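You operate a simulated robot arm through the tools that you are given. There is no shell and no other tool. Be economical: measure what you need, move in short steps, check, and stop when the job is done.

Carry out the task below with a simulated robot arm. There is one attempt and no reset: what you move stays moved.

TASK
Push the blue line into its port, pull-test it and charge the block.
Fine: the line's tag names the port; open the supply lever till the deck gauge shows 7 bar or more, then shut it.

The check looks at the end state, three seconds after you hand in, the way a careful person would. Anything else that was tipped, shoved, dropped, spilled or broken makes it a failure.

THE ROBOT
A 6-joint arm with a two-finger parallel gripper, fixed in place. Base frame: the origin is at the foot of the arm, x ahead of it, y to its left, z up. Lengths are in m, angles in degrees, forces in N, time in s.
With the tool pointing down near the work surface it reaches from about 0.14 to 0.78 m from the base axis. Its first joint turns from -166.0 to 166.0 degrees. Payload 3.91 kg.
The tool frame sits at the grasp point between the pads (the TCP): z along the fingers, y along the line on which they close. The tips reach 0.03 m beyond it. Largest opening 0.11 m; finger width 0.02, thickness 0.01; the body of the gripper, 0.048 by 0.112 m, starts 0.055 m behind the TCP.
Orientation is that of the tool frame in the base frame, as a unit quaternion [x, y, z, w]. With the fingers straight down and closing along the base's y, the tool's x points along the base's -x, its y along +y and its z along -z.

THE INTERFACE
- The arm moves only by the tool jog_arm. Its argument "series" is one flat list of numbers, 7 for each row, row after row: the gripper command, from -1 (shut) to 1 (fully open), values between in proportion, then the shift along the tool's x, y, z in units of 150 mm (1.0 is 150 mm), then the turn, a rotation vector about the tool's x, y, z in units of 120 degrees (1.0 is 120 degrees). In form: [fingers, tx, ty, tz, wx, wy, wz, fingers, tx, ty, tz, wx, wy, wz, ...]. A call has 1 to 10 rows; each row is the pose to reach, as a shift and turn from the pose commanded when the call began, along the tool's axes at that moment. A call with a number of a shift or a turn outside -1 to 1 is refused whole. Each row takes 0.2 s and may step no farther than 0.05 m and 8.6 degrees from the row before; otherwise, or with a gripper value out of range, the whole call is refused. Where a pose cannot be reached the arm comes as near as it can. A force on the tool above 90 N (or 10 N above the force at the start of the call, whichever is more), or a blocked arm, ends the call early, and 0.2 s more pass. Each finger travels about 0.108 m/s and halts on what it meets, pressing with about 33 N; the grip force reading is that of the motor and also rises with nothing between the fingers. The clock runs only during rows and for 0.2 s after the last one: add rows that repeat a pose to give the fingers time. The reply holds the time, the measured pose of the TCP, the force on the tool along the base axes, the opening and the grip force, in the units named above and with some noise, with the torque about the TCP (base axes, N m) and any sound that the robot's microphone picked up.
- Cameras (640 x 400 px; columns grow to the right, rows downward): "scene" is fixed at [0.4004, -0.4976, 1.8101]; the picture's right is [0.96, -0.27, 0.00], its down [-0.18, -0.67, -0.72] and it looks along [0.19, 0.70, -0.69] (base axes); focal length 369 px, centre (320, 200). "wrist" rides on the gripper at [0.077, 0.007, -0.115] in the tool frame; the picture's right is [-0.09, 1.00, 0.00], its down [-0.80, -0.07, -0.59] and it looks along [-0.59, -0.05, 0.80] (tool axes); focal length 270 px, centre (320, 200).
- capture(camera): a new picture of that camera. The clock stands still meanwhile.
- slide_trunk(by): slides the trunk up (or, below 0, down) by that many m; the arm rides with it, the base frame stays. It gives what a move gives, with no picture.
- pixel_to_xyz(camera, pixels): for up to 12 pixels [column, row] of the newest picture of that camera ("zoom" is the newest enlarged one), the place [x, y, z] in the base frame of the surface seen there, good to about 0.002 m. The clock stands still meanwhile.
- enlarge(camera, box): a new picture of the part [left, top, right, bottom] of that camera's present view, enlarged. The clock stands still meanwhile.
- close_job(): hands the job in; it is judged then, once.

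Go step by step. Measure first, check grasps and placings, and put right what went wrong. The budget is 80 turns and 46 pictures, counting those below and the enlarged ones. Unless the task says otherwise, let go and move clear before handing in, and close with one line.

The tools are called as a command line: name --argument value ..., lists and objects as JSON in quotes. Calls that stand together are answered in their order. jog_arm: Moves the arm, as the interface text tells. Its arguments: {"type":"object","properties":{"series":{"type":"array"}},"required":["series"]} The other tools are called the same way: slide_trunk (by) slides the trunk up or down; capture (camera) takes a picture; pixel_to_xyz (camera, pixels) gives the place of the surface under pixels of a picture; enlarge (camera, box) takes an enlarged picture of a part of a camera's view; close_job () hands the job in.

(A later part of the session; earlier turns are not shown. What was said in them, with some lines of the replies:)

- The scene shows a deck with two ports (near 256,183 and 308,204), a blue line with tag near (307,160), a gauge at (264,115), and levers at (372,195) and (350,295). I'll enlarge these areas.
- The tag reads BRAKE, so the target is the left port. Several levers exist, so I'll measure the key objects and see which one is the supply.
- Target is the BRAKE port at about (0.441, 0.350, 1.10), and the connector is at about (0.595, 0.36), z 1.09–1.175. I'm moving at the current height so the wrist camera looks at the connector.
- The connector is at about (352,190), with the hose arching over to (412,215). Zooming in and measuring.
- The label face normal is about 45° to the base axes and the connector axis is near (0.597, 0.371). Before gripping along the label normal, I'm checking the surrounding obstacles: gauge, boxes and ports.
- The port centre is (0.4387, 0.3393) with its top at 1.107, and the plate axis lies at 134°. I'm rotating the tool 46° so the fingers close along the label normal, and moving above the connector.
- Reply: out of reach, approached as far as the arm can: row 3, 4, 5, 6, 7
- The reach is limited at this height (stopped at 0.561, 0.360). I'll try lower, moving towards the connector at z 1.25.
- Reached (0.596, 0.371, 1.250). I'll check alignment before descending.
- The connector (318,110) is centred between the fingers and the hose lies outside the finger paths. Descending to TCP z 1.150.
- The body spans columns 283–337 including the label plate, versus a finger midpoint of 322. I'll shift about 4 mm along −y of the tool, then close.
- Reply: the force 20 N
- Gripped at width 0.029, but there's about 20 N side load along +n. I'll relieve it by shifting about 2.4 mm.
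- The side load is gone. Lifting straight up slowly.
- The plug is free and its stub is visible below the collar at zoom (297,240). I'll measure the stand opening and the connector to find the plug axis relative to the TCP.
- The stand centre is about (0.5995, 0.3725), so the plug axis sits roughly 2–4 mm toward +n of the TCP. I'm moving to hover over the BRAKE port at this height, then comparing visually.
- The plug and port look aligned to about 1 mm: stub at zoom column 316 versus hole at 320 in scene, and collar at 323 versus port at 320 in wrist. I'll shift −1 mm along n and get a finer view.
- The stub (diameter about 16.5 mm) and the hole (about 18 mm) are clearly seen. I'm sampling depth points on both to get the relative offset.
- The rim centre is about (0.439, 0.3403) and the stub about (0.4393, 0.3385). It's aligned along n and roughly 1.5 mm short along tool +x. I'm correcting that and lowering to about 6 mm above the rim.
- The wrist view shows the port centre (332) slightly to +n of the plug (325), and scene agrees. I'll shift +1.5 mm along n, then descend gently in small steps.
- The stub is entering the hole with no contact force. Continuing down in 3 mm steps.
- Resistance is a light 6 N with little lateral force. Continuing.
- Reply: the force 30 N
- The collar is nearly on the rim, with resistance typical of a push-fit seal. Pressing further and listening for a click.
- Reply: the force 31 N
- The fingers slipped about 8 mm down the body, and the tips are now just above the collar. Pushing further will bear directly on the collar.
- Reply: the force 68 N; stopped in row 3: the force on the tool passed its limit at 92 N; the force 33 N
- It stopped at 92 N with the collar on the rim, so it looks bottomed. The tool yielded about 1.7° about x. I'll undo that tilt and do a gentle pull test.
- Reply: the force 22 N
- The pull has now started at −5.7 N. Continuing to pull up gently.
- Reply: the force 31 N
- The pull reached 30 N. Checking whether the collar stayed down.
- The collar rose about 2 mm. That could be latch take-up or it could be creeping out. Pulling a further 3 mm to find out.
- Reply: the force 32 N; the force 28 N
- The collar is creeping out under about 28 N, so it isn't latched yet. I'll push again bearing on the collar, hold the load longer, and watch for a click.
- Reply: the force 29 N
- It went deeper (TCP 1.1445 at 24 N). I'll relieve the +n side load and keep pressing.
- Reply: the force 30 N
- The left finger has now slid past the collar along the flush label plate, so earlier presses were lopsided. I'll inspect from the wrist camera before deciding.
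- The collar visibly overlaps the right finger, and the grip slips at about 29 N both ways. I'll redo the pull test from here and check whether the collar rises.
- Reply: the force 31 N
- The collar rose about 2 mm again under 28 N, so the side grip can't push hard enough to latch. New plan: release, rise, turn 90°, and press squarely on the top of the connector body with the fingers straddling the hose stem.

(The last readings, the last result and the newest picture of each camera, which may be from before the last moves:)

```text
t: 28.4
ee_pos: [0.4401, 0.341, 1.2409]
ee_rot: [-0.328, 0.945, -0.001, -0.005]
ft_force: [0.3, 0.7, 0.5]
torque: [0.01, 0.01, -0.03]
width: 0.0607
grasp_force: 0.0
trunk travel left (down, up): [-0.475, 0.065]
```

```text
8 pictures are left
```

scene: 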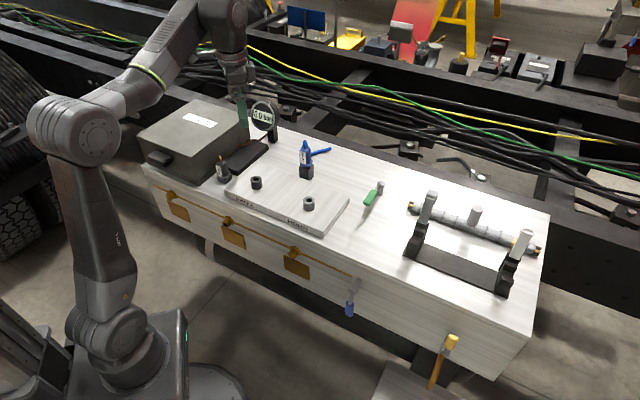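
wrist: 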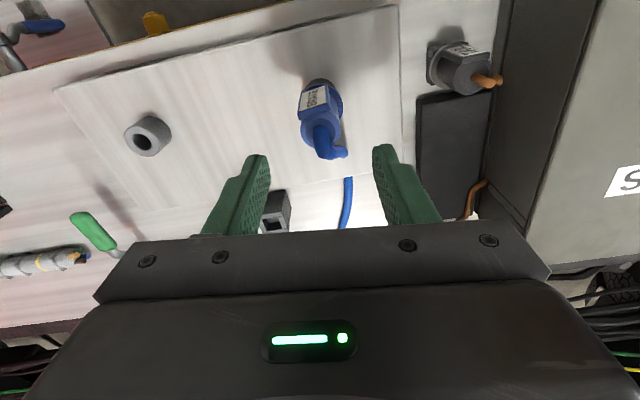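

The connector stands upright in the port at (322,115), with the hose stem at (325,140). I'll measure its top.

pixel_to_xyz --camera "wrist" --pixels '[[312, 122], [320, 120], [332, 120], [308, 115], [338, 112], [318, 130], [322, 136], [327, 150], [340, 152], [305, 92], [344, 100], [325, 90]]'

```text
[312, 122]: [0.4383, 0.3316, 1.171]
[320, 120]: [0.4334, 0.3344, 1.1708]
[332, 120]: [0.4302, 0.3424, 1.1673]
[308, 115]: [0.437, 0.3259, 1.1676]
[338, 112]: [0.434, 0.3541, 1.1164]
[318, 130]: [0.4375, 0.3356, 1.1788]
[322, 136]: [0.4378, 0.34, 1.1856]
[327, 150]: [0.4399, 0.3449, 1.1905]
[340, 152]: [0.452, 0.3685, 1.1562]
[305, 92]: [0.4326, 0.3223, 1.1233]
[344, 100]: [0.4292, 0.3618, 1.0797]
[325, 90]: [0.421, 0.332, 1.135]
```

The top of the body is at about 1.171, centred near (0.4395, 0.341), and the hose leaves at about 63°. I'll turn 25° more so the fingers straddle it, narrow the gap to 18 mm, and approach the body top.

jog_arm --series '[-0.3, 0, 0, 0, 0, 0, -0.07, -0.673, 0, 0, 0, 0, 0, -0.14, -0.673, 0, 0, 0, 0, 0, -0.2, -0.673, 0, 0, 0.1, 0, 0, -0.2, -0.673, 0, 0, 0.2, 0, 0, -0.2, -0.673, 0, 0, 0.24, 0, 0, -0.2]'

enlarge --camera "wrist" --box '[240, 80, 400, 240]'

```text
t: 29.8
ee_pos: [0.4405, 0.3397, 1.2057]
ee_rot: [-0.516, 0.856, -0.001, -0.005]
ft_force: [0.2, 0.2, 0.9]
torque: [0.0, 0.0, 0.02]
width: 0.0179
grasp_force: 0.1
trunk travel left (down, up): [-0.475, 0.065]
```

```text
2.50 times, centred on (320, 160) of wrist
```

zoom: 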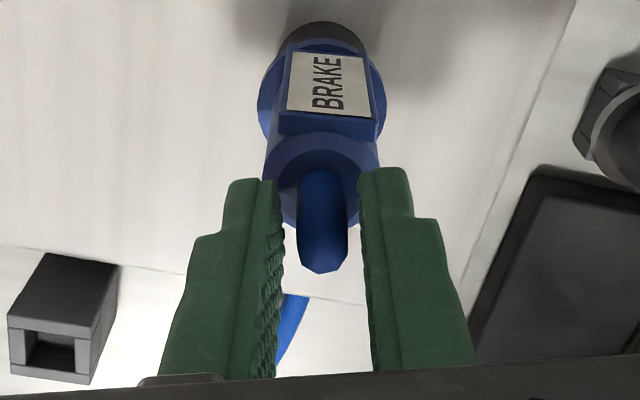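

The fingers straddle the stem symmetrically above the body top. Pressing down gradually.

jog_arm --series '[-0.673, 0, 0, 0.02, 0, 0, 0, -0.673, 0, 0, 0.035, 0, 0, 0, -0.673, 0, 0, 0.05, 0, 0, 0, -0.673, 0, 0, 0.065, 0, 0, 0]'

```text
t: 30.8
ee_pos: [0.4395, 0.3384, 1.2002]
ee_rot: [-0.517, 0.856, 0.0, -0.001]
ft_force: [1.7, 1.7, 23.8]
torque: [0.01, 0.02, -0.03]
width: 0.018
grasp_force: 0.1
trunk travel left (down, up): [-0.475, 0.065]
```

Contact is at 1.200 with 24 N and almost no torque, so it's well centred. Pressing harder.

jog_arm --series '[-0.673, 0, 0, 0.015, 0, 0, 0, -0.673, 0, 0, 0.03, 0, 0, 0, -0.673, 0, 0, 0.03, 0, 0, 0]'

```text
t: 31.6
ee_pos: [0.4379, 0.3392, 1.198]
ee_rot: [-0.517, 0.856, 0.001, 0.002]
ft_force: [2.7, 1.7, 60.1]
torque: [0.11, -0.1, -0.01]
width: 0.0179
grasp_force: 0.1
trunk travel left (down, up): [-0.475, 0.065]
```

jog_arm --series '[-0.673, 0, 0, 0.006, 0, 0, 0, -0.673, 0, 0, 0.012, 0, 0, 0, -0.673, 0, 0, 0.012, 0, 0, 0, -0.673, 0, 0, 0.016, 0, 0, 0, -0.673, 0, 0, 0.016, 0, 0, 0]'

```text
t: 32.8
ee_pos: [0.4369, 0.3389, 1.1972]
ee_rot: [-0.516, 0.856, 0.003, 0.004]
ft_force: [3.1, 0.4, 75.8]
torque: [-0.1, -0.18, 0.0]
width: 0.0176
grasp_force: 0.0
trunk travel left (down, up): [-0.475, 0.065]
```

jog_arm --series '[-0.673, 0, 0, 0.004, 0, 0, 0, -0.673, 0, 0, 0.008, 0, 0, 0, -0.673, 0, 0, 0.008, 0, 0, 0, -0.673, 0, 0, 0.008, 0, 0, 0, -0.673, 0, 0, 0.008, 0, 0, 0]'

pixel_to_xyz --camera "wrist" --pixels '[[320, 120]]'

```text
t: 34.0
ee_pos: [0.4368, 0.3385, 1.1986]
ee_rot: [-0.516, 0.857, 0.002, 0.005]
ft_force: [2.9, -0.9, 80.3]
torque: [-0.15, -0.22, 0.0]
width: 0.0178
grasp_force: 0.1
trunk travel left (down, up): [-0.475, 0.065]
```

```text
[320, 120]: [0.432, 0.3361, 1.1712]
```

It bottoms at about 1.198 under 80 N with the body square. Now for the pull test: rise, open, turn back 19° so the fingers close on the sides of the body, and descend.

jog_arm --series '[-0.673, 0, 0, -0.15, 0, 0, 0, -0.673, 0, 0, -0.35, 0, 0, 0, -0.2, 0, 0, -0.35, 0, 0, 0.055, 0.1, 0, 0, -0.35, 0, 0, 0.11, 0.1, 0, 0, -0.35, 0, 0, 0.16, 0.1, 0, 0, -0.15, 0, 0, 0.16, 0.1, 0, 0, 0.1, 0, 0, 0.16, 0.1, 0, 0, 0.28, 0, 0, 0.16]'

enlarge --camera "wrist" --box '[240, 80, 400, 240]'

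pixel_to_xyz --camera "zoom" --pixels '[[320, 120], [250, 150], [390, 150], [320, 60], [320, 250], [280, 200], [360, 200], [320, 30]]'

```text
t: 35.8
ee_pos: [0.4398, 0.3417, 1.1466]
ee_rot: [-0.366, 0.931, -0.001, -0.005]
ft_force: [-0.4, 0.4, -0.3]
torque: [-0.06, 0.01, -0.01]
width: 0.0604
grasp_force: 0.0
trunk travel left (down, up): [-0.475, 0.065]
```

```text
2.50 times, centred on (320, 160) of wrist
```

zoom: 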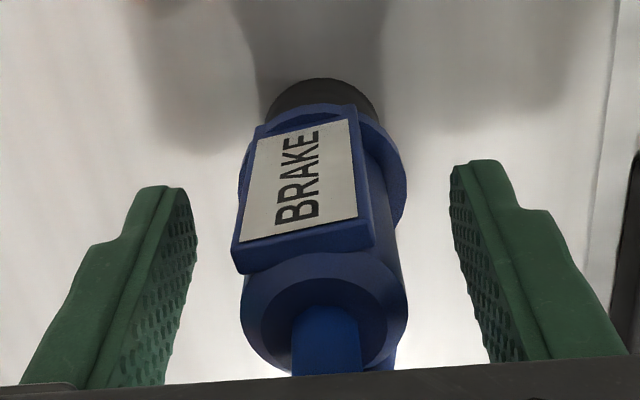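

```text
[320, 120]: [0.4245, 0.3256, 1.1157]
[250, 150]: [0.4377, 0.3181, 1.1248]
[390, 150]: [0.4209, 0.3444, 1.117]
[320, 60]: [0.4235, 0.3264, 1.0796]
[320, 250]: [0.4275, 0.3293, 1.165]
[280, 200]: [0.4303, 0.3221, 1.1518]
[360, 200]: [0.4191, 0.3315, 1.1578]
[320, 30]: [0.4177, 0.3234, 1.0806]
```

The connector is upright and centred between the fingers. I'll raise slightly to clear the collar, close, and read the side load.

jog_arm --series '[-0.2, 0, 0, -0.055, 0, 0, 0, -0.4, 0, 0, -0.055, 0, 0, 0, -0.6, 0, 0, -0.055, 0, 0, 0, -1, 0, 0, -0.055, 0, 0, 0, -1, 0, 0, -0.055, 0, 0, 0, -1, 0, 0, -0.055, 0, 0, 0]'

```text
t: 37.2
ee_pos: [0.4383, 0.3391, 1.1537]
ee_rot: [-0.367, 0.93, -0.001, -0.004]
ft_force: [-2.1, 1.4, 1.4]
torque: [0.19, 0.2, -0.04]
width: 0.0285
grasp_force: 33.1
trunk travel left (down, up): [-0.475, 0.065]
```

The side load is small. Pull test: 6 mm up in small steps.

jog_arm --series '[-1, 0, 0, -0.01, 0, 0, 0, -1, 0, 0, -0.02, 0, 0, 0]'

jog_arm --series '[-1, 0, 0, -0.01, 0, 0, 0, -1, 0, 0, -0.02, 0, 0, 0, -1, 0, 0, -0.02, 0, 0, 0, -1, 0, 0, -0.02, 0, 0, 0]'

enlarge --camera "scene" --box '[240, 160, 272, 200]'

```text
t: 37.8
ee_pos: [0.4404, 0.3403, 1.1549]
ee_rot: [-0.367, 0.93, -0.001, -0.007]
ft_force: [-3.8, -1.1, -16.2]
torque: [0.15, 0.42, -0.12]
width: 0.0286
grasp_force: 33.3
trunk travel left (down, up): [-0.475, 0.065]
```

```text
t: 38.8
ee_pos: [0.44, 0.3405, 1.1602]
ee_rot: [-0.366, 0.931, -0.001, -0.005]
ft_force: [-4.5, -1.1, -24.9]
torque: [0.21, 0.48, -0.14]
width: 0.0284
grasp_force: 33.2
trunk travel left (down, up): [-0.475, 0.065]
```

```text
10.00 times, centred on (256, 180) of scene
```

zoom: 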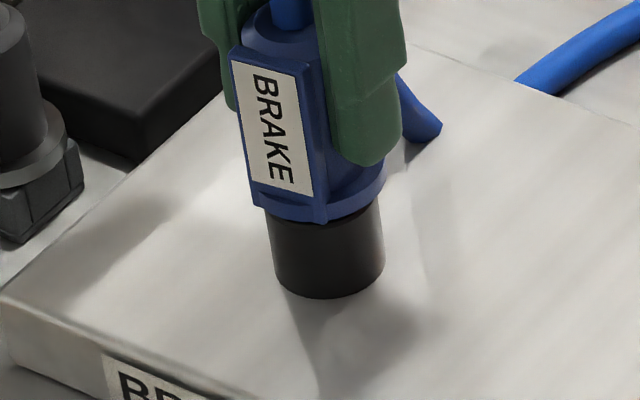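

The collar still sits about 3 mm above its pressed position, so it isn't locked. I'll go back to pressing on the top with the fingers straddling the stem, and increase the force beyond 80 N.

jog_arm --series '[-0.2, 0, 0, 0.02, 0, 0, 0, 0.1, 0, 0, 0.02, 0, 0, 0, 0.1, 0, 0, -0.2, 0, 0, 0, 0.1, 0, 0, -0.5, 0, 0, 0, -0.3, 0, 0, -0.5, 0, 0, -0.055, -0.673, 0, 0, -0.5, 0, 0, -0.11, -0.673, 0, 0, -0.5, 0, 0, -0.16, -0.673, 0, 0, -0.4, 0, 0, -0.16, -0.673, 0, 0, -0.3, 0, 0, -0.16, -0.673, 0, 0, -0.26, 0, 0, -0.16]'

jog_arm --series '[-0.673, 0, 0, 0.03, 0, 0, 0, -0.673, 0, 0, 0.05, 0, 0, 0, -0.673, 0, 0, 0.065, 0, 0, 0, -0.673, 0, 0, 0.08, 0, 0, 0, -0.673, 0, 0, 0.09, 0, 0, 0, -0.673, 0, 0, 0.1, 0, 0, 0]'

```text
t: 41.0
ee_pos: [0.4397, 0.3407, 1.2015]
ee_rot: [-0.517, 0.856, 0.0, -0.003]
ft_force: [2.3, 1.5, 13.1]
torque: [0.01, -0.12, 0.05]
width: 0.0178
grasp_force: 0.0
trunk travel left (down, up): [-0.475, 0.065]
```

```text
t: 42.2
ee_pos: [0.4387, 0.3395, 1.1998]
ee_rot: [-0.516, 0.856, 0.003, 0.011]
ft_force: [-6.4, -3.5, 32.3]
torque: [-0.16, 0.31, 0.04]
width: 0.0179
grasp_force: 0.0
trunk travel left (down, up): [-0.475, 0.065]
stopped in row 5: the force on the tool passed its limit at 91 N (the readings are from after the stop); the commanded pose is now the measured one
```

enlarge --camera "scene" --box '[240, 160, 272, 200]'

pixel_to_xyz --camera "zoom" --pixels '[[320, 224], [320, 228], [320, 232], [320, 236], [320, 240], [350, 205], [280, 230], [300, 215]]'

```text
10.00 times, centred on (256, 180) of scene
```

zoom: 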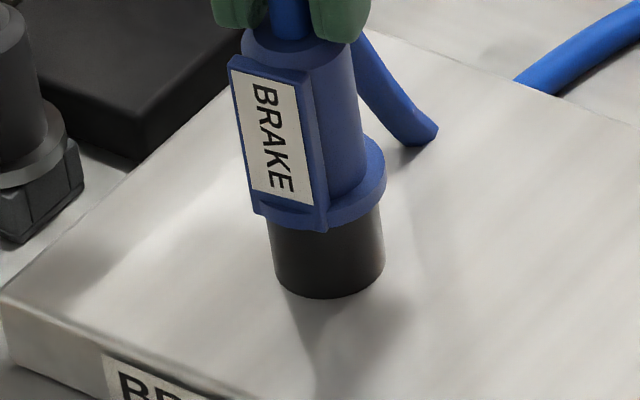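

```text
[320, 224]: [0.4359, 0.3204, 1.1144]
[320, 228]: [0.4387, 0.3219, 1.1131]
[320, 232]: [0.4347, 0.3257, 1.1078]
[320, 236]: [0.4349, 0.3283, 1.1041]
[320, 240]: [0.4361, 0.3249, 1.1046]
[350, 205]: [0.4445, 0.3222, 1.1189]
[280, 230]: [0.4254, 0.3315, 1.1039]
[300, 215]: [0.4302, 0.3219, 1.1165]
```

Under load the collar sits down on the rim (bottom at row 230, z about 1.111). I'll do a longer decisive pull and then touch-probe the body top height to see if it stayed.

jog_arm --series '[-0.673, 0, 0, -0.15, 0, 0, 0, -0.673, 0, 0, -0.33, 0, 0, 0, -0.2, 0, 0, -0.33, 0, 0, 0.055, 0.1, 0, 0, -0.33, 0, 0, 0.11, 0.1, 0, 0, -0.33, 0, 0, 0.16, 0.1, 0, 0, -0.1, 0, 0, 0.16, 0.1, 0, 0, 0.15, 0, 0, 0.16, 0.1, 0, 0, 0.3, 0, 0, 0.16]'

jog_arm --series '[-0.2, 0, 0, 0, 0, 0, 0, -0.4, 0, 0, 0, 0, 0, 0, -0.6, 0, 0, 0, 0, 0, 0, -1, 0, 0, 0, 0, 0, 0, -1, 0, 0, 0, 0, 0, 0, -1, 0, 0, 0, 0, 0, 0]'

jog_arm --series '[-1, 0, 0, -0.008, 0, 0, 0, -1, 0, 0, -0.015, 0, 0, 0, -1, 0, 0, -0.015, 0, 0, 0, -1, 0, 0, -0.015, 0, 0, 0, -1, 0, 0, -0.015, 0, 0, 0]'

```text
t: 44.0
ee_pos: [0.4422, 0.3422, 1.1493]
ee_rot: [-0.366, 0.93, 0.003, 0.005]
ft_force: [-0.7, -0.6, -0.6]
torque: [0.01, -0.02, 0.06]
width: 0.0606
grasp_force: 0.0
trunk travel left (down, up): [-0.475, 0.065]
```

```text
t: 45.4
ee_pos: [0.4429, 0.3429, 1.1507]
ee_rot: [-0.367, 0.93, 0.003, 0.005]
ft_force: [-0.3, -0.8, 0.0]
torque: [0.12, 0.15, -0.04]
width: 0.0284
grasp_force: 33.0
trunk travel left (down, up): [-0.475, 0.065]
```

```text
t: 46.6
ee_pos: [0.4432, 0.3428, 1.1516]
ee_rot: [-0.367, 0.93, 0.003, 0.005]
ft_force: [-2.0, -2.7, -14.1]
torque: [-0.35, -0.16, -0.13]
width: 0.0285
grasp_force: 33.1
trunk travel left (down, up): [-0.475, 0.065]
```

It's holding 14 N. I'll keep the pull for 2 s more to see whether the force decays.

jog_arm --series '[-1, 0, 0, 0, 0, 0, 0, -1, 0, 0, 0, 0, 0, 0, -1, 0, 0, 0, 0, 0, 0, -1, 0, 0, 0, 0, 0, 0, -1, 0, 0, 0, 0, 0, 0, -1, 0, 0, 0, 0, 0, 0, -1, 0, 0, 0, 0, 0, 0, -1, 0, 0, 0, 0, 0, 0, -1, 0, 0, 0, 0, 0, 0]'

jog_arm --series '[-1, 0, 0, -0.007, 0, 0, 0, -1, 0, 0, -0.007, 0, 0, 0, -1, 0, 0, -0.007, 0, 0, 0, -1, 0, 0, -0.007, 0, 0, 0, -1, 0, 0, -0.007, 0, 0, 0, -1, 0, 0, -0.007, 0, 0, 0]'

```text
t: 48.6
ee_pos: [0.4441, 0.3423, 1.1522]
ee_rot: [-0.366, 0.931, 0.004, 0.006]
ft_force: [3.0, 1.8, 4.0]
torque: [0.28, 0.05, -0.09]
width: 0.028
grasp_force: 32.9
trunk travel left (down, up): [-0.475, 0.065]
```

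```text
t: 50.0
ee_pos: [0.4418, 0.3416, 1.1522]
ee_rot: [-0.367, 0.93, 0.004, 0.005]
ft_force: [1.7, -1.2, -3.6]
torque: [-0.18, -0.24, -0.06]
width: 0.0281
grasp_force: 32.9
trunk travel left (down, up): [-0.475, 0.065]
```

The pull force decayed, so something creeps: either the grip or the plug. One zoom on the collar will tell which.

enlarge --camera "scene" --box '[240, 160, 272, 200]'

pixel_to_xyz --camera "zoom" --pixels '[[320, 212], [320, 216], [320, 220], [320, 224], [320, 228], [320, 232], [350, 205], [300, 215]]'

```text
10.00 times, centred on (256, 180) of scene
```

zoom: 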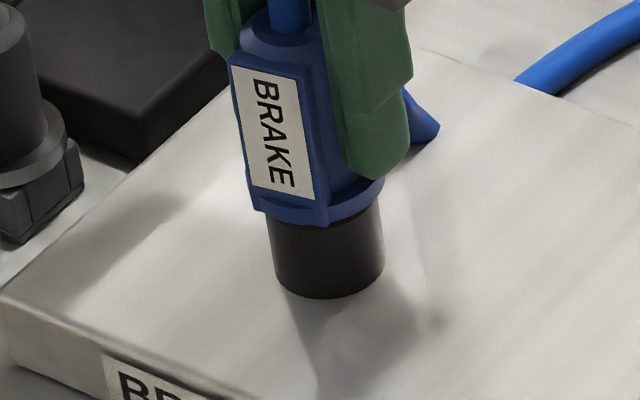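

```text
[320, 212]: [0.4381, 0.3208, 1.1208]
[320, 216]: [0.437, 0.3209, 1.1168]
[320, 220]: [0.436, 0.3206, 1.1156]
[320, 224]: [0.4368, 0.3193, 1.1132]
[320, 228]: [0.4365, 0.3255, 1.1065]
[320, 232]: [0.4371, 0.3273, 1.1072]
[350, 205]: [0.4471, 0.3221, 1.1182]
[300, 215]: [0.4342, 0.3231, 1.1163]
```

The plug follows the grip out with little force, so it's still not latched, and about 1.5 mm of gap likely remains. I'll press on the top again, this time with small wiggles under load to overcome wedging.

jog_arm --series '[-0.2, 0, 0, 0, 0, 0, 0, 0.1, 0, 0, 0, 0, 0, 0, 0.1, 0, 0, -0.25, 0, 0, 0, 0.1, 0, 0, -0.55, 0, 0, 0, -0.3, 0, 0, -0.55, 0, 0, -0.055, -0.673, 0, 0, -0.55, 0, 0, -0.11, -0.673, 0, 0, -0.55, 0, 0, -0.16, -0.673, 0.012, 0, -0.45, 0, 0, -0.16, -0.673, 0.012, 0, -0.37, 0, 0, -0.16, -0.673, 0.012, 0, -0.345, 0, 0, -0.16]'

jog_arm --series '[-0.673, 0, 0, 0.04, 0, 0, 0, -0.673, 0, 0, 0.065, 0, 0, 0, -0.673, 0.01, 0, 0.07, 0, 0, 0, -0.673, -0.01, 0, 0.075, 0, 0, 0, -0.673, 0, 0.01, 0.075, 0, 0, 0, -0.673, 0, -0.01, 0.08, 0, 0, 0, -0.673, 0.01, 0, 0.08, 0, 0, 0, -0.673, -0.01, 0, 0.085, 0, 0, 0, -0.673, 0, 0, 0.085, 0, 0, 0, -0.673, 0, 0, 0.085, 0, 0, 0]'

```text
t: 52.2
ee_pos: [0.4398, 0.3398, 1.2052]
ee_rot: [-0.516, 0.856, 0.002, 0.005]
ft_force: [-0.8, 0.5, -0.4]
torque: [0.01, -0.06, 0.0]
width: 0.0177
grasp_force: 0.1
trunk travel left (down, up): [-0.475, 0.065]
```

```text
t: 54.4
ee_pos: [0.4378, 0.339, 1.1988]
ee_rot: [-0.517, 0.856, 0.004, 0.013]
ft_force: [2.9, -0.8, 62.0]
torque: [-0.19, -0.01, 0.05]
width: 0.0181
grasp_force: 0.1
trunk travel left (down, up): [-0.475, 0.065]
```

No click yet at 62 N. The tool carries about 1.5° of residual tilt about its y, which loads the plug off-axis. I'll level it and press up to about 88 N.

jog_arm --series '[-0.673, 0, 0, -0.02, -0.003, 0.0126, 0, -0.673, 0, 0, 0, -0.003, 0.0126, 0, -0.673, 0, 0, 0.008, -0.003, 0.0126, 0, -0.673, 0, 0, 0.012, -0.003, 0.0126, 0, -0.673, 0, 0, 0.014, -0.003, 0.0126, 0, -0.673, 0, 0, 0.016, -0.003, 0.0126, 0, -0.673, 0, 0, 0.016, -0.003, 0.0126, 0, -0.673, 0, 0, 0.016, -0.003, 0.0126, 0]'

jog_arm --series '[-0.673, 0, 0, 0.002, 0, 0, 0, -0.673, 0, 0, 0.004, 0, 0, 0, -0.673, 0, 0, 0.005, 0, 0, 0, -0.673, 0, 0, 0.005, 0, 0, 0]'

```text
t: 56.2
ee_pos: [0.4379, 0.3387, 1.1984]
ee_rot: [-0.516, 0.856, 0.0, 0.002]
ft_force: [4.4, 4.0, 80.0]
torque: [0.18, -0.3, 0.02]
width: 0.0179
grasp_force: 0.0
trunk travel left (down, up): [-0.475, 0.065]
```

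```text
t: 57.2
ee_pos: [0.439, 0.3384, 1.1984]
ee_rot: [-0.517, 0.856, 0.001, 0.005]
ft_force: [5.1, 5.0, 81.8]
torque: [0.28, -0.25, 0.02]
width: 0.018
grasp_force: 0.1
trunk travel left (down, up): [-0.475, 0.065]
```

It's bottomed at 82 N with no more travel. The longest pull (12 mm of finger slip at 28 N) lifted it only about 2 mm of backlash, so I'll let the gauge confirm the connection. Now going to look at the blue lever that ends the brass supply pipe on the front face.

jog_arm --series '[-0.673, 0, 0, -0.15, 0, 0, 0, -0.673, 0, 0, -0.42, 0, 0, 0, -0.673, 0, 0, -0.42, 0, 0, 0.055, -0.673, 0, 0, -0.42, 0, 0, 0.11, -0.673, 0, 0, -0.42, 0, 0, 0.16]'

jog_arm --series '[-0.673, 0.168, -0.214, 0, 0, 0, 0, -0.673, 0.336, -0.428, 0, 0, 0, 0, -0.673, 0.503, -0.642, 0, 0, 0, 0, -0.673, 0.671, -0.856, 0, 0, 0, 0]'

jog_arm --series '[-0.673, 0.168, -0.214, 0, 0, 0, 0, -0.673, 0.336, -0.428, 0, 0, 0, 0, -0.673, 0.503, -0.642, 0, 0, 0, 0, -0.673, 0.671, -0.856, 0, 0, 0, 0]'

jog_arm --series '[-0.673, 0.168, -0.214, 0.15, 0, 0, 0, -0.673, 0.336, -0.428, 0.3, 0, 0, 0, -0.673, 0.503, -0.642, 0.45, 0, 0, 0, -0.673, 0.671, -0.856, 0.6, 0, 0, 0]'

capture --camera "wrist"

```text
t: 58.4
ee_pos: [0.4404, 0.3408, 1.2517]
ee_rot: [-0.365, 0.931, -0.003, -0.007]
ft_force: [-0.9, -0.5, -0.3]
torque: [-0.01, -0.01, -0.01]
width: 0.018
grasp_force: 0.1
trunk travel left (down, up): [-0.475, 0.065]
```

```text
t: 59.4
ee_pos: [0.4541, 0.1768, 1.252]
ee_rot: [-0.366, 0.93, -0.002, -0.006]
ft_force: [0.0, -0.1, 0.5]
torque: [0.0, 0.0, 0.02]
width: 0.0179
grasp_force: 0.1
trunk travel left (down, up): [-0.475, 0.065]
```

```text
t: 60.4
ee_pos: [0.4683, 0.0155, 1.2545]
ee_rot: [-0.366, 0.931, -0.002, -0.006]
ft_force: [0.3, -0.7, -0.5]
torque: [0.01, 0.02, 0.0]
width: 0.018
grasp_force: 0.0
trunk travel left (down, up): [-0.475, 0.065]
```

```text
t: 61.4
ee_pos: [0.4813, -0.1467, 1.1662]
ee_rot: [-0.367, 0.93, -0.002, -0.006]
ft_force: [0.9, -0.2, 0.1]
torque: [0.01, 0.04, -0.02]
width: 0.0179
grasp_force: 0.1
trunk travel left (down, up): [-0.475, 0.065]
```

```text
2 pictures are left
```

wrist: 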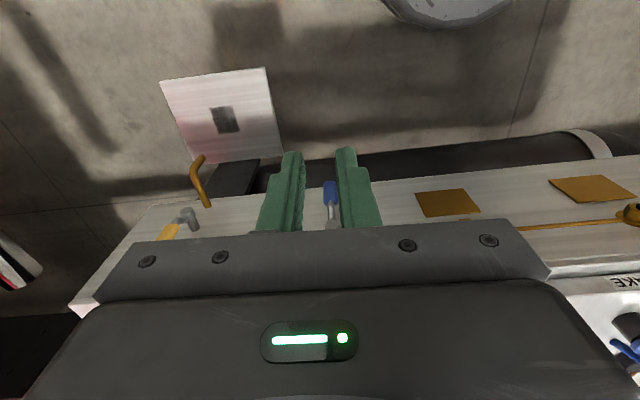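

The blue lever shows at (331,195) near the end of the brass pipe. There's also a yellow lever at (175,228) beside a brass elbow at (200,180). I'll measure them to decide which is the supply.

pixel_to_xyz --camera "wrist" --pixels '[[331, 188], [331, 200], [332, 215], [334, 226], [190, 217], [180, 226], [167, 234], [207, 203], [195, 180], [199, 158], [400, 200], [225, 120]]'

pixel_to_xyz --camera "wrist" --pixels '[[540, 225], [630, 213], [445, 203], [590, 190], [240, 180], [240, 215], [150, 215], [330, 170], [215, 90], [270, 150], [300, 160], [355, 215]]'

```text
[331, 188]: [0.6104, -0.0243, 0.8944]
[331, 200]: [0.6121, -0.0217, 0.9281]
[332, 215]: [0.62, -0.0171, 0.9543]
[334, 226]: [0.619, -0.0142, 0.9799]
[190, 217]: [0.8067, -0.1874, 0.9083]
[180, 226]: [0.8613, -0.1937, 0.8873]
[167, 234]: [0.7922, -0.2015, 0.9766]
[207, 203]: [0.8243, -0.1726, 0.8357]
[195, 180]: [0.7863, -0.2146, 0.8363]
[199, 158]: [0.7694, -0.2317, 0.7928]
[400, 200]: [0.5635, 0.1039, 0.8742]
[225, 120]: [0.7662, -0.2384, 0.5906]
```

```text
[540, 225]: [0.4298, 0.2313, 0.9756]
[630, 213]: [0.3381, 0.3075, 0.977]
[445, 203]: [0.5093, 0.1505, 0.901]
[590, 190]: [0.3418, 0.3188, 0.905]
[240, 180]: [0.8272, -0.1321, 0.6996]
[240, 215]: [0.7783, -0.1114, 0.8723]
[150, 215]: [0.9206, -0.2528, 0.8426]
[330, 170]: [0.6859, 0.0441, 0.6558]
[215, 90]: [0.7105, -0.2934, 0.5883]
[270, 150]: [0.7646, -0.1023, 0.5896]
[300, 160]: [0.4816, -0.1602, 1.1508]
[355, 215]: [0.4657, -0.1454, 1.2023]
```

The yellow lever is above a spout over a tray at z 0.59, so it's a drain. The blue lever terminates the brass pipe, so it's the supply: pivot near (0.62, -0.015, 0.98), handle hanging to z about 0.89. I'm tilting the tool 45° so I can reach it from outside the front face.

jog_arm --series '[-0.4, 0, 0, 0, 0, -0.0625, 0, -0.18, 0, 0, 0, 0, -0.125, 0, -0.18, 0, 0, 0, 0, -0.1875, 0, -0.18, 0, 0, 0, 0, -0.25, 0, -0.18, 0, 0, 0, 0, -0.3125, 0, -0.18, 0, 0, 0, 0, -0.375, 0]'

```text
t: 62.8
ee_pos: [0.4831, -0.1474, 1.1667]
ee_rot: [-0.34, 0.861, 0.139, 0.351]
ft_force: [0.9, -0.1, -0.2]
torque: [0.01, 0.0, 0.01]
width: 0.0449
grasp_force: 0.0
trunk travel left (down, up): [-0.475, 0.065]
```

The tilt is right: the tool z now points inward and down. Moving to the stand-off in front of the handle at z 0.91.

jog_arm --series '[-0.18, 0.136, -0.003, 0.267, 0, 0, 0, -0.18, 0.271, -0.005, 0.533, 0, 0, 0, -0.18, 0.407, -0.008, 0.8, 0, 0, 0]'

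jog_arm --series '[-0.18, 0.136, -0.003, 0.267, 0, 0, 0, -0.18, 0.271, -0.005, 0.533, 0, 0, 0, -0.18, 0.407, -0.008, 0.8, 0, 0, 0]'

```text
t: 63.6
ee_pos: [0.5123, -0.1215, 1.0392]
ee_rot: [-0.341, 0.862, 0.138, 0.349]
ft_force: [1.0, -1.0, -0.2]
torque: [-0.02, 0.01, 0.0]
width: 0.0449
grasp_force: 0.1
trunk travel left (down, up): [-0.475, 0.065]
```

```text
t: 64.4
ee_pos: [0.5435, -0.097, 0.91]
ee_rot: [-0.34, 0.862, 0.138, 0.35]
ft_force: [-0.1, 0.1, 0.2]
torque: [0.0, 0.03, 0.0]
width: 0.0452
grasp_force: 0.0
trunk travel left (down, up): [-0.475, 0.065]
```

On station. Moving in along n by 0.10 m (and 7 mm along t) to straddle the handle.

jog_arm --series '[-0.18, 0, 0.05, 0, 0, 0, 0, -0.18, -0.157, 0.05, 0.157, 0, 0, 0, -0.18, -0.314, 0.05, 0.314, 0, 0, 0, -0.18, -0.471, 0.05, 0.471, 0, 0, 0]'

jog_arm --series '[-0.4, 0, 0, 0, 0, 0, 0, -0.6, 0, 0, 0, 0, 0, 0, -0.8, 0, 0, 0, 0, 0, 0, -1, 0, 0, 0, 0, 0, 0, -1, 0, 0, 0, 0, 0, 0]'

```text
t: 65.4
ee_pos: [0.6096, -0.0197, 0.9077]
ee_rot: [-0.34, 0.862, 0.138, 0.349]
ft_force: [0.1, -0.1, -0.2]
torque: [0.0, 0.05, 0.01]
width: 0.0449
grasp_force: 0.1
trunk travel left (down, up): [-0.475, 0.065]
```

```text
t: 66.6
ee_pos: [0.6126, -0.0225, 0.9077]
ee_rot: [-0.338, 0.863, 0.137, 0.35]
ft_force: [24.2, -16.4, 6.1]
torque: [0.14, 0.64, -0.27]
width: 0.0217
grasp_force: 44.4
trunk travel left (down, up): [-0.475, 0.065]
```

The handle is gripped (width 0.022) and resists +t, with 29 N back along −t. I'll loosen slightly and swing it toward −t by 30° about its pivot.

jog_arm --series '[-0.53, 0, -0.013, 0, 0, 0, 0, -0.53, -0.003, -0.074, -0.003, 0.0442, 0, -0.0442, -0.53, -0.011, -0.134, -0.011, 0.0884, 0, -0.0884, -0.53, -0.025, -0.192, -0.025, 0.1326, 0, -0.1326, -0.53, -0.044, -0.246, -0.044, 0.1768, 0, -0.1768]'

```text
t: 67.8
ee_pos: [0.6346, -0.0478, 0.9166]
ee_rot: [-0.421, 0.796, -0.09, 0.425]
ft_force: [-1.1, -0.1, -0.3]
torque: [0.0, 0.04, 0.0]
width: 0.0259
grasp_force: 0.2
trunk travel left (down, up): [-0.475, 0.065]
```

It swung freely 30° with no resistance. Continuing another 45° toward open.

jog_arm --series '[-0.53, -0.003, -0.061, -0.003, 0.0442, 0, -0.0442, -0.53, -0.011, -0.121, -0.011, 0.0884, 0, -0.0884, -0.53, -0.025, -0.179, -0.025, 0.1326, 0, -0.1326, -0.53, -0.044, -0.233, -0.044, 0.1768, 0, -0.1768, -0.53, -0.068, -0.284, -0.068, 0.221, 0, -0.221, -0.53, -0.097, -0.33, -0.097, 0.265, 0, -0.265]'

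jog_arm --series '[-0.53, 0, 0, 0, 0, 0, 0, -0.53, 0, 0, 0, 0, 0, 0, -0.53, 0, 0, 0, 0, 0, 0, -0.53, 0, 0, 0, 0, 0, 0, -0.53, 0, 0, 0, 0, 0, 0, -0.53, 0, 0, 0, 0, 0, 0, -0.53, 0, 0, 0, 0, 0, 0, -0.53, 0, 0, 0, 0, 0, 0, -0.53, 0, 0, 0, 0, 0, 0, -0.53, 0, 0, 0, 0, 0, 0]'

capture --camera "scene"

```text
t: 68.5
ee_pos: [0.6695, -0.0783, 0.9637]
ee_rot: [-0.47, 0.753, -0.19, 0.42]
ft_force: [-43.0, -1.0, -42.3]
torque: [-1.0, -0.7, 0.7]
width: 0.0514
grasp_force: 25.7
out of reach, approached as far as the arm can: row 1, 2, 3
trunk travel left (down, up): [-0.475, 0.065]
stopped in row 3: the force on the tool passed its limit at 122 N (the readings are from after the stop); the commanded pose is now the measured one
```

```text
t: 70.7
ee_pos: [0.6699, -0.0794, 0.9647]
ee_rot: [-0.469, 0.753, -0.188, 0.422]
ft_force: [-43.4, -12.9, -51.9]
torque: [-1.17, -0.83, 1.13]
width: 0.052
grasp_force: 26.3
trunk travel left (down, up): [-0.475, 0.065]
```

```text
1 pictures are left
```

scene: 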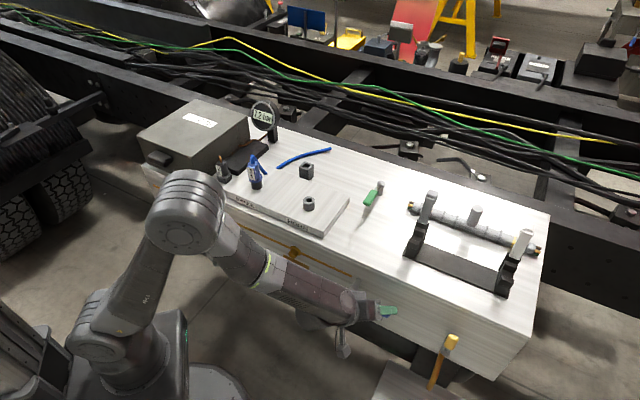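

The gauge is no longer zero (scene (263,116)), so the blue lever is the supply and the line is connected. The lever is at about 80° and the fingers are wedged. I'll open them to relieve, let it charge a few seconds, then read the gauge enlarged.

jog_arm --series '[-0.05, 0, 0, 0, 0, 0, 0, 0.09, 0, 0, 0, 0, 0, 0, 0.09, 0, 0, 0, 0, 0, 0, 0.09, 0, 0, 0, 0, 0, 0, 0.09, 0, 0, 0, 0, 0, 0, 0.09, 0, 0, 0, 0, 0, 0, 0.09, 0, 0, 0, 0, 0, 0, 0.09, 0, 0, 0, 0, 0, 0, 0.09, 0, 0, 0, 0, 0, 0, 0.09, 0, 0, 0, 0, 0, 0]'

enlarge --camera "scene" --box '[230, 95, 390, 375]'

```text
t: 72.9
ee_pos: [0.6735, -0.0835, 0.9704]
ee_rot: [-0.467, 0.751, -0.191, 0.426]
ft_force: [-25.2, -32.4, -32.1]
torque: [-1.15, -0.52, 1.48]
width: 0.0691
grasp_force: 9.2
trunk travel left (down, up): [-0.475, 0.065]
```

```text
1.43 times, centred on (310, 235) of scene
```

zoom: 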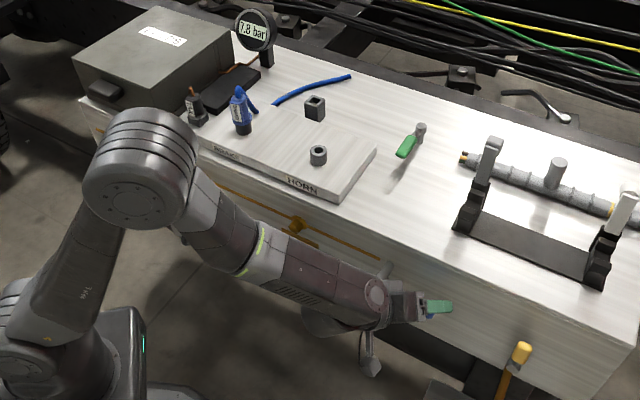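

The gauge reads 7.8 bar. Now to shut the lever: ease off toward tool +x to relieve the wedge, then sweep back along +y.

jog_arm --series '[0.3, 0.015, 0.02, 0, 0, 0, 0, 0.3, 0.03, 0.06, 0, 0, 0, 0, 0.3, 0.03, 0.12, 0, 0, 0, 0, 0.3, 0.03, 0.2, 0, 0, 0, 0, 0.3, 0.03, 0.28, 0, 0, 0, 0]'

```text
t: 74.1
ee_pos: [0.6706, -0.0693, 0.9666]
ee_rot: [-0.471, 0.752, -0.183, 0.424]
ft_force: [0.2, 0.0, 0.4]
torque: [-0.02, -0.03, 0.02]
width: 0.0712
grasp_force: 0.1
out of reach, approached as far as the arm can: row 2, 3, 4, 5
trunk travel left (down, up): [-0.475, 0.065]
```

I'm free of the wedge at (0.671, -0.069, 0.967), but the wrist is near a joint limit. I'll roll back about 13° while sweeping the handle back along the arc.

jog_arm --series '[0.3, 0.008, 0.1, -0.003, -0.04, -0.0037, 0.036, 0.3, 0.017, 0.25, -0.006, -0.0805, -0.0074, 0.0723, 0.3, 0.025, 0.42, -0.008, -0.0805, -0.0074, 0.0723, 0.3, 0.034, 0.591, -0.011, -0.0805, -0.0074, 0.0723]'

```text
t: 75.1
ee_pos: [0.6191, -0.0319, 0.9021]
ee_rot: [-0.445, 0.793, -0.091, 0.406]
ft_force: [0.7, -0.1, -0.1]
torque: [0.0, 0.02, -0.01]
width: 0.0715
grasp_force: 0.5
trunk travel left (down, up): [-0.475, 0.065]
```

The sweep completed without force. I'll close on the handle to confirm it's between the fingers.

jog_arm --series '[-0.2, 0, 0, 0, 0, 0, 0, -0.6, 0, 0, 0, 0, 0, 0, -1, 0, 0, 0, 0, 0, 0, -1, 0, 0, 0, 0, 0, 0, -1, 0, 0, 0, 0, 0, 0]'

```text
t: 76.3
ee_pos: [0.6214, -0.0351, 0.9012]
ee_rot: [-0.444, 0.793, -0.091, 0.407]
ft_force: [19.4, -18.8, 5.0]
torque: [1.26, 1.47, -0.25]
width: 0.0324
grasp_force: 45.1
trunk travel left (down, up): [-0.475, 0.065]
```

The handle is between the fingers (width 0.032, skewed) and pushes back along −t, so it's near the closed stop. I'll loosen, roll the tool back upright and press the handle home toward +t.

jog_arm --series '[-0.18, 0, 0, 0, 0, 0, 0, -0.18, -0.028, 0.038, -0.022, -0.046, -0.0036, 0.0424, -0.18, -0.057, 0.076, -0.044, -0.0915, -0.0072, 0.0848, -0.18, -0.085, 0.115, -0.066, -0.137, -0.011, 0.127, -0.18, -0.114, 0.153, -0.089, -0.183, -0.0145, 0.1695, -0.18, -0.114, 0.153, -0.089, -0.183, -0.0145, 0.1695]'

```text
t: 77.7
ee_pos: [0.6013, -0.0107, 0.9114]
ee_rot: [-0.369, 0.855, 0.139, 0.336]
ft_force: [14.1, -16.0, 9.0]
torque: [0.06, -0.08, -0.14]
width: 0.0554
grasp_force: 9.9
trunk travel left (down, up): [-0.475, 0.065]
```

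The handle is pressed against its closed stop, at its original position, with 21 N of resistance. Now I'll centre the fingers, retreat straight out, and rise clear.

jog_arm --series '[-0.18, 0, -0.05, 0, 0, 0, 0, -0.1, 0, -0.1, 0, 0, 0, 0, -0.1, 0, -0.1, 0, 0, 0, 0, -0.1, 0.15, -0.1, -0.15, 0, 0, 0, -0.1, 0.35, -0.1, -0.35, 0, 0, 0, -0.1, 0.57, -0.1, -0.57, 0, 0, 0]'

jog_arm --series '[-0.1, -0.2, 0, -0.2, 0, 0, 0, -0.1, -0.4, 0, -0.4, 0, 0, 0, -0.1, -0.6, 0, -0.6, 0, 0, 0]'

```text
t: 79.1
ee_pos: [0.5247, -0.1065, 0.9159]
ee_rot: [-0.37, 0.855, 0.14, 0.336]
ft_force: [-0.2, -0.8, 0.4]
torque: [-0.02, 0.05, 0.05]
width: 0.0494
grasp_force: 0.0
trunk travel left (down, up): [-0.475, 0.065]
```

```text
t: 79.9
ee_pos: [0.5313, -0.1016, 1.0421]
ee_rot: [-0.37, 0.855, 0.14, 0.335]
ft_force: [-0.3, 0.0, 0.8]
torque: [0.01, 0.01, 0.02]
width: 0.0497
grasp_force: 0.1
trunk travel left (down, up): [-0.475, 0.065]
```

The arm is clear, the last gauge reading was 7.8 bar, and the lever felt home against its closed stop. I'm handing in.

close_job

```text
The job is handed in.
```

The blue line is in the BRAKE port and the block charged to 7.8 bar, but I'm not sure the line is latched: I never heard a click, and my pull tests lifted it a few millimetres each time. I pressed it fully home after the last pull and didn't pull-test it again. I shut the supply lever by feel, against its closed stop, because I had no pictures left to check it or take a final gauge reading.
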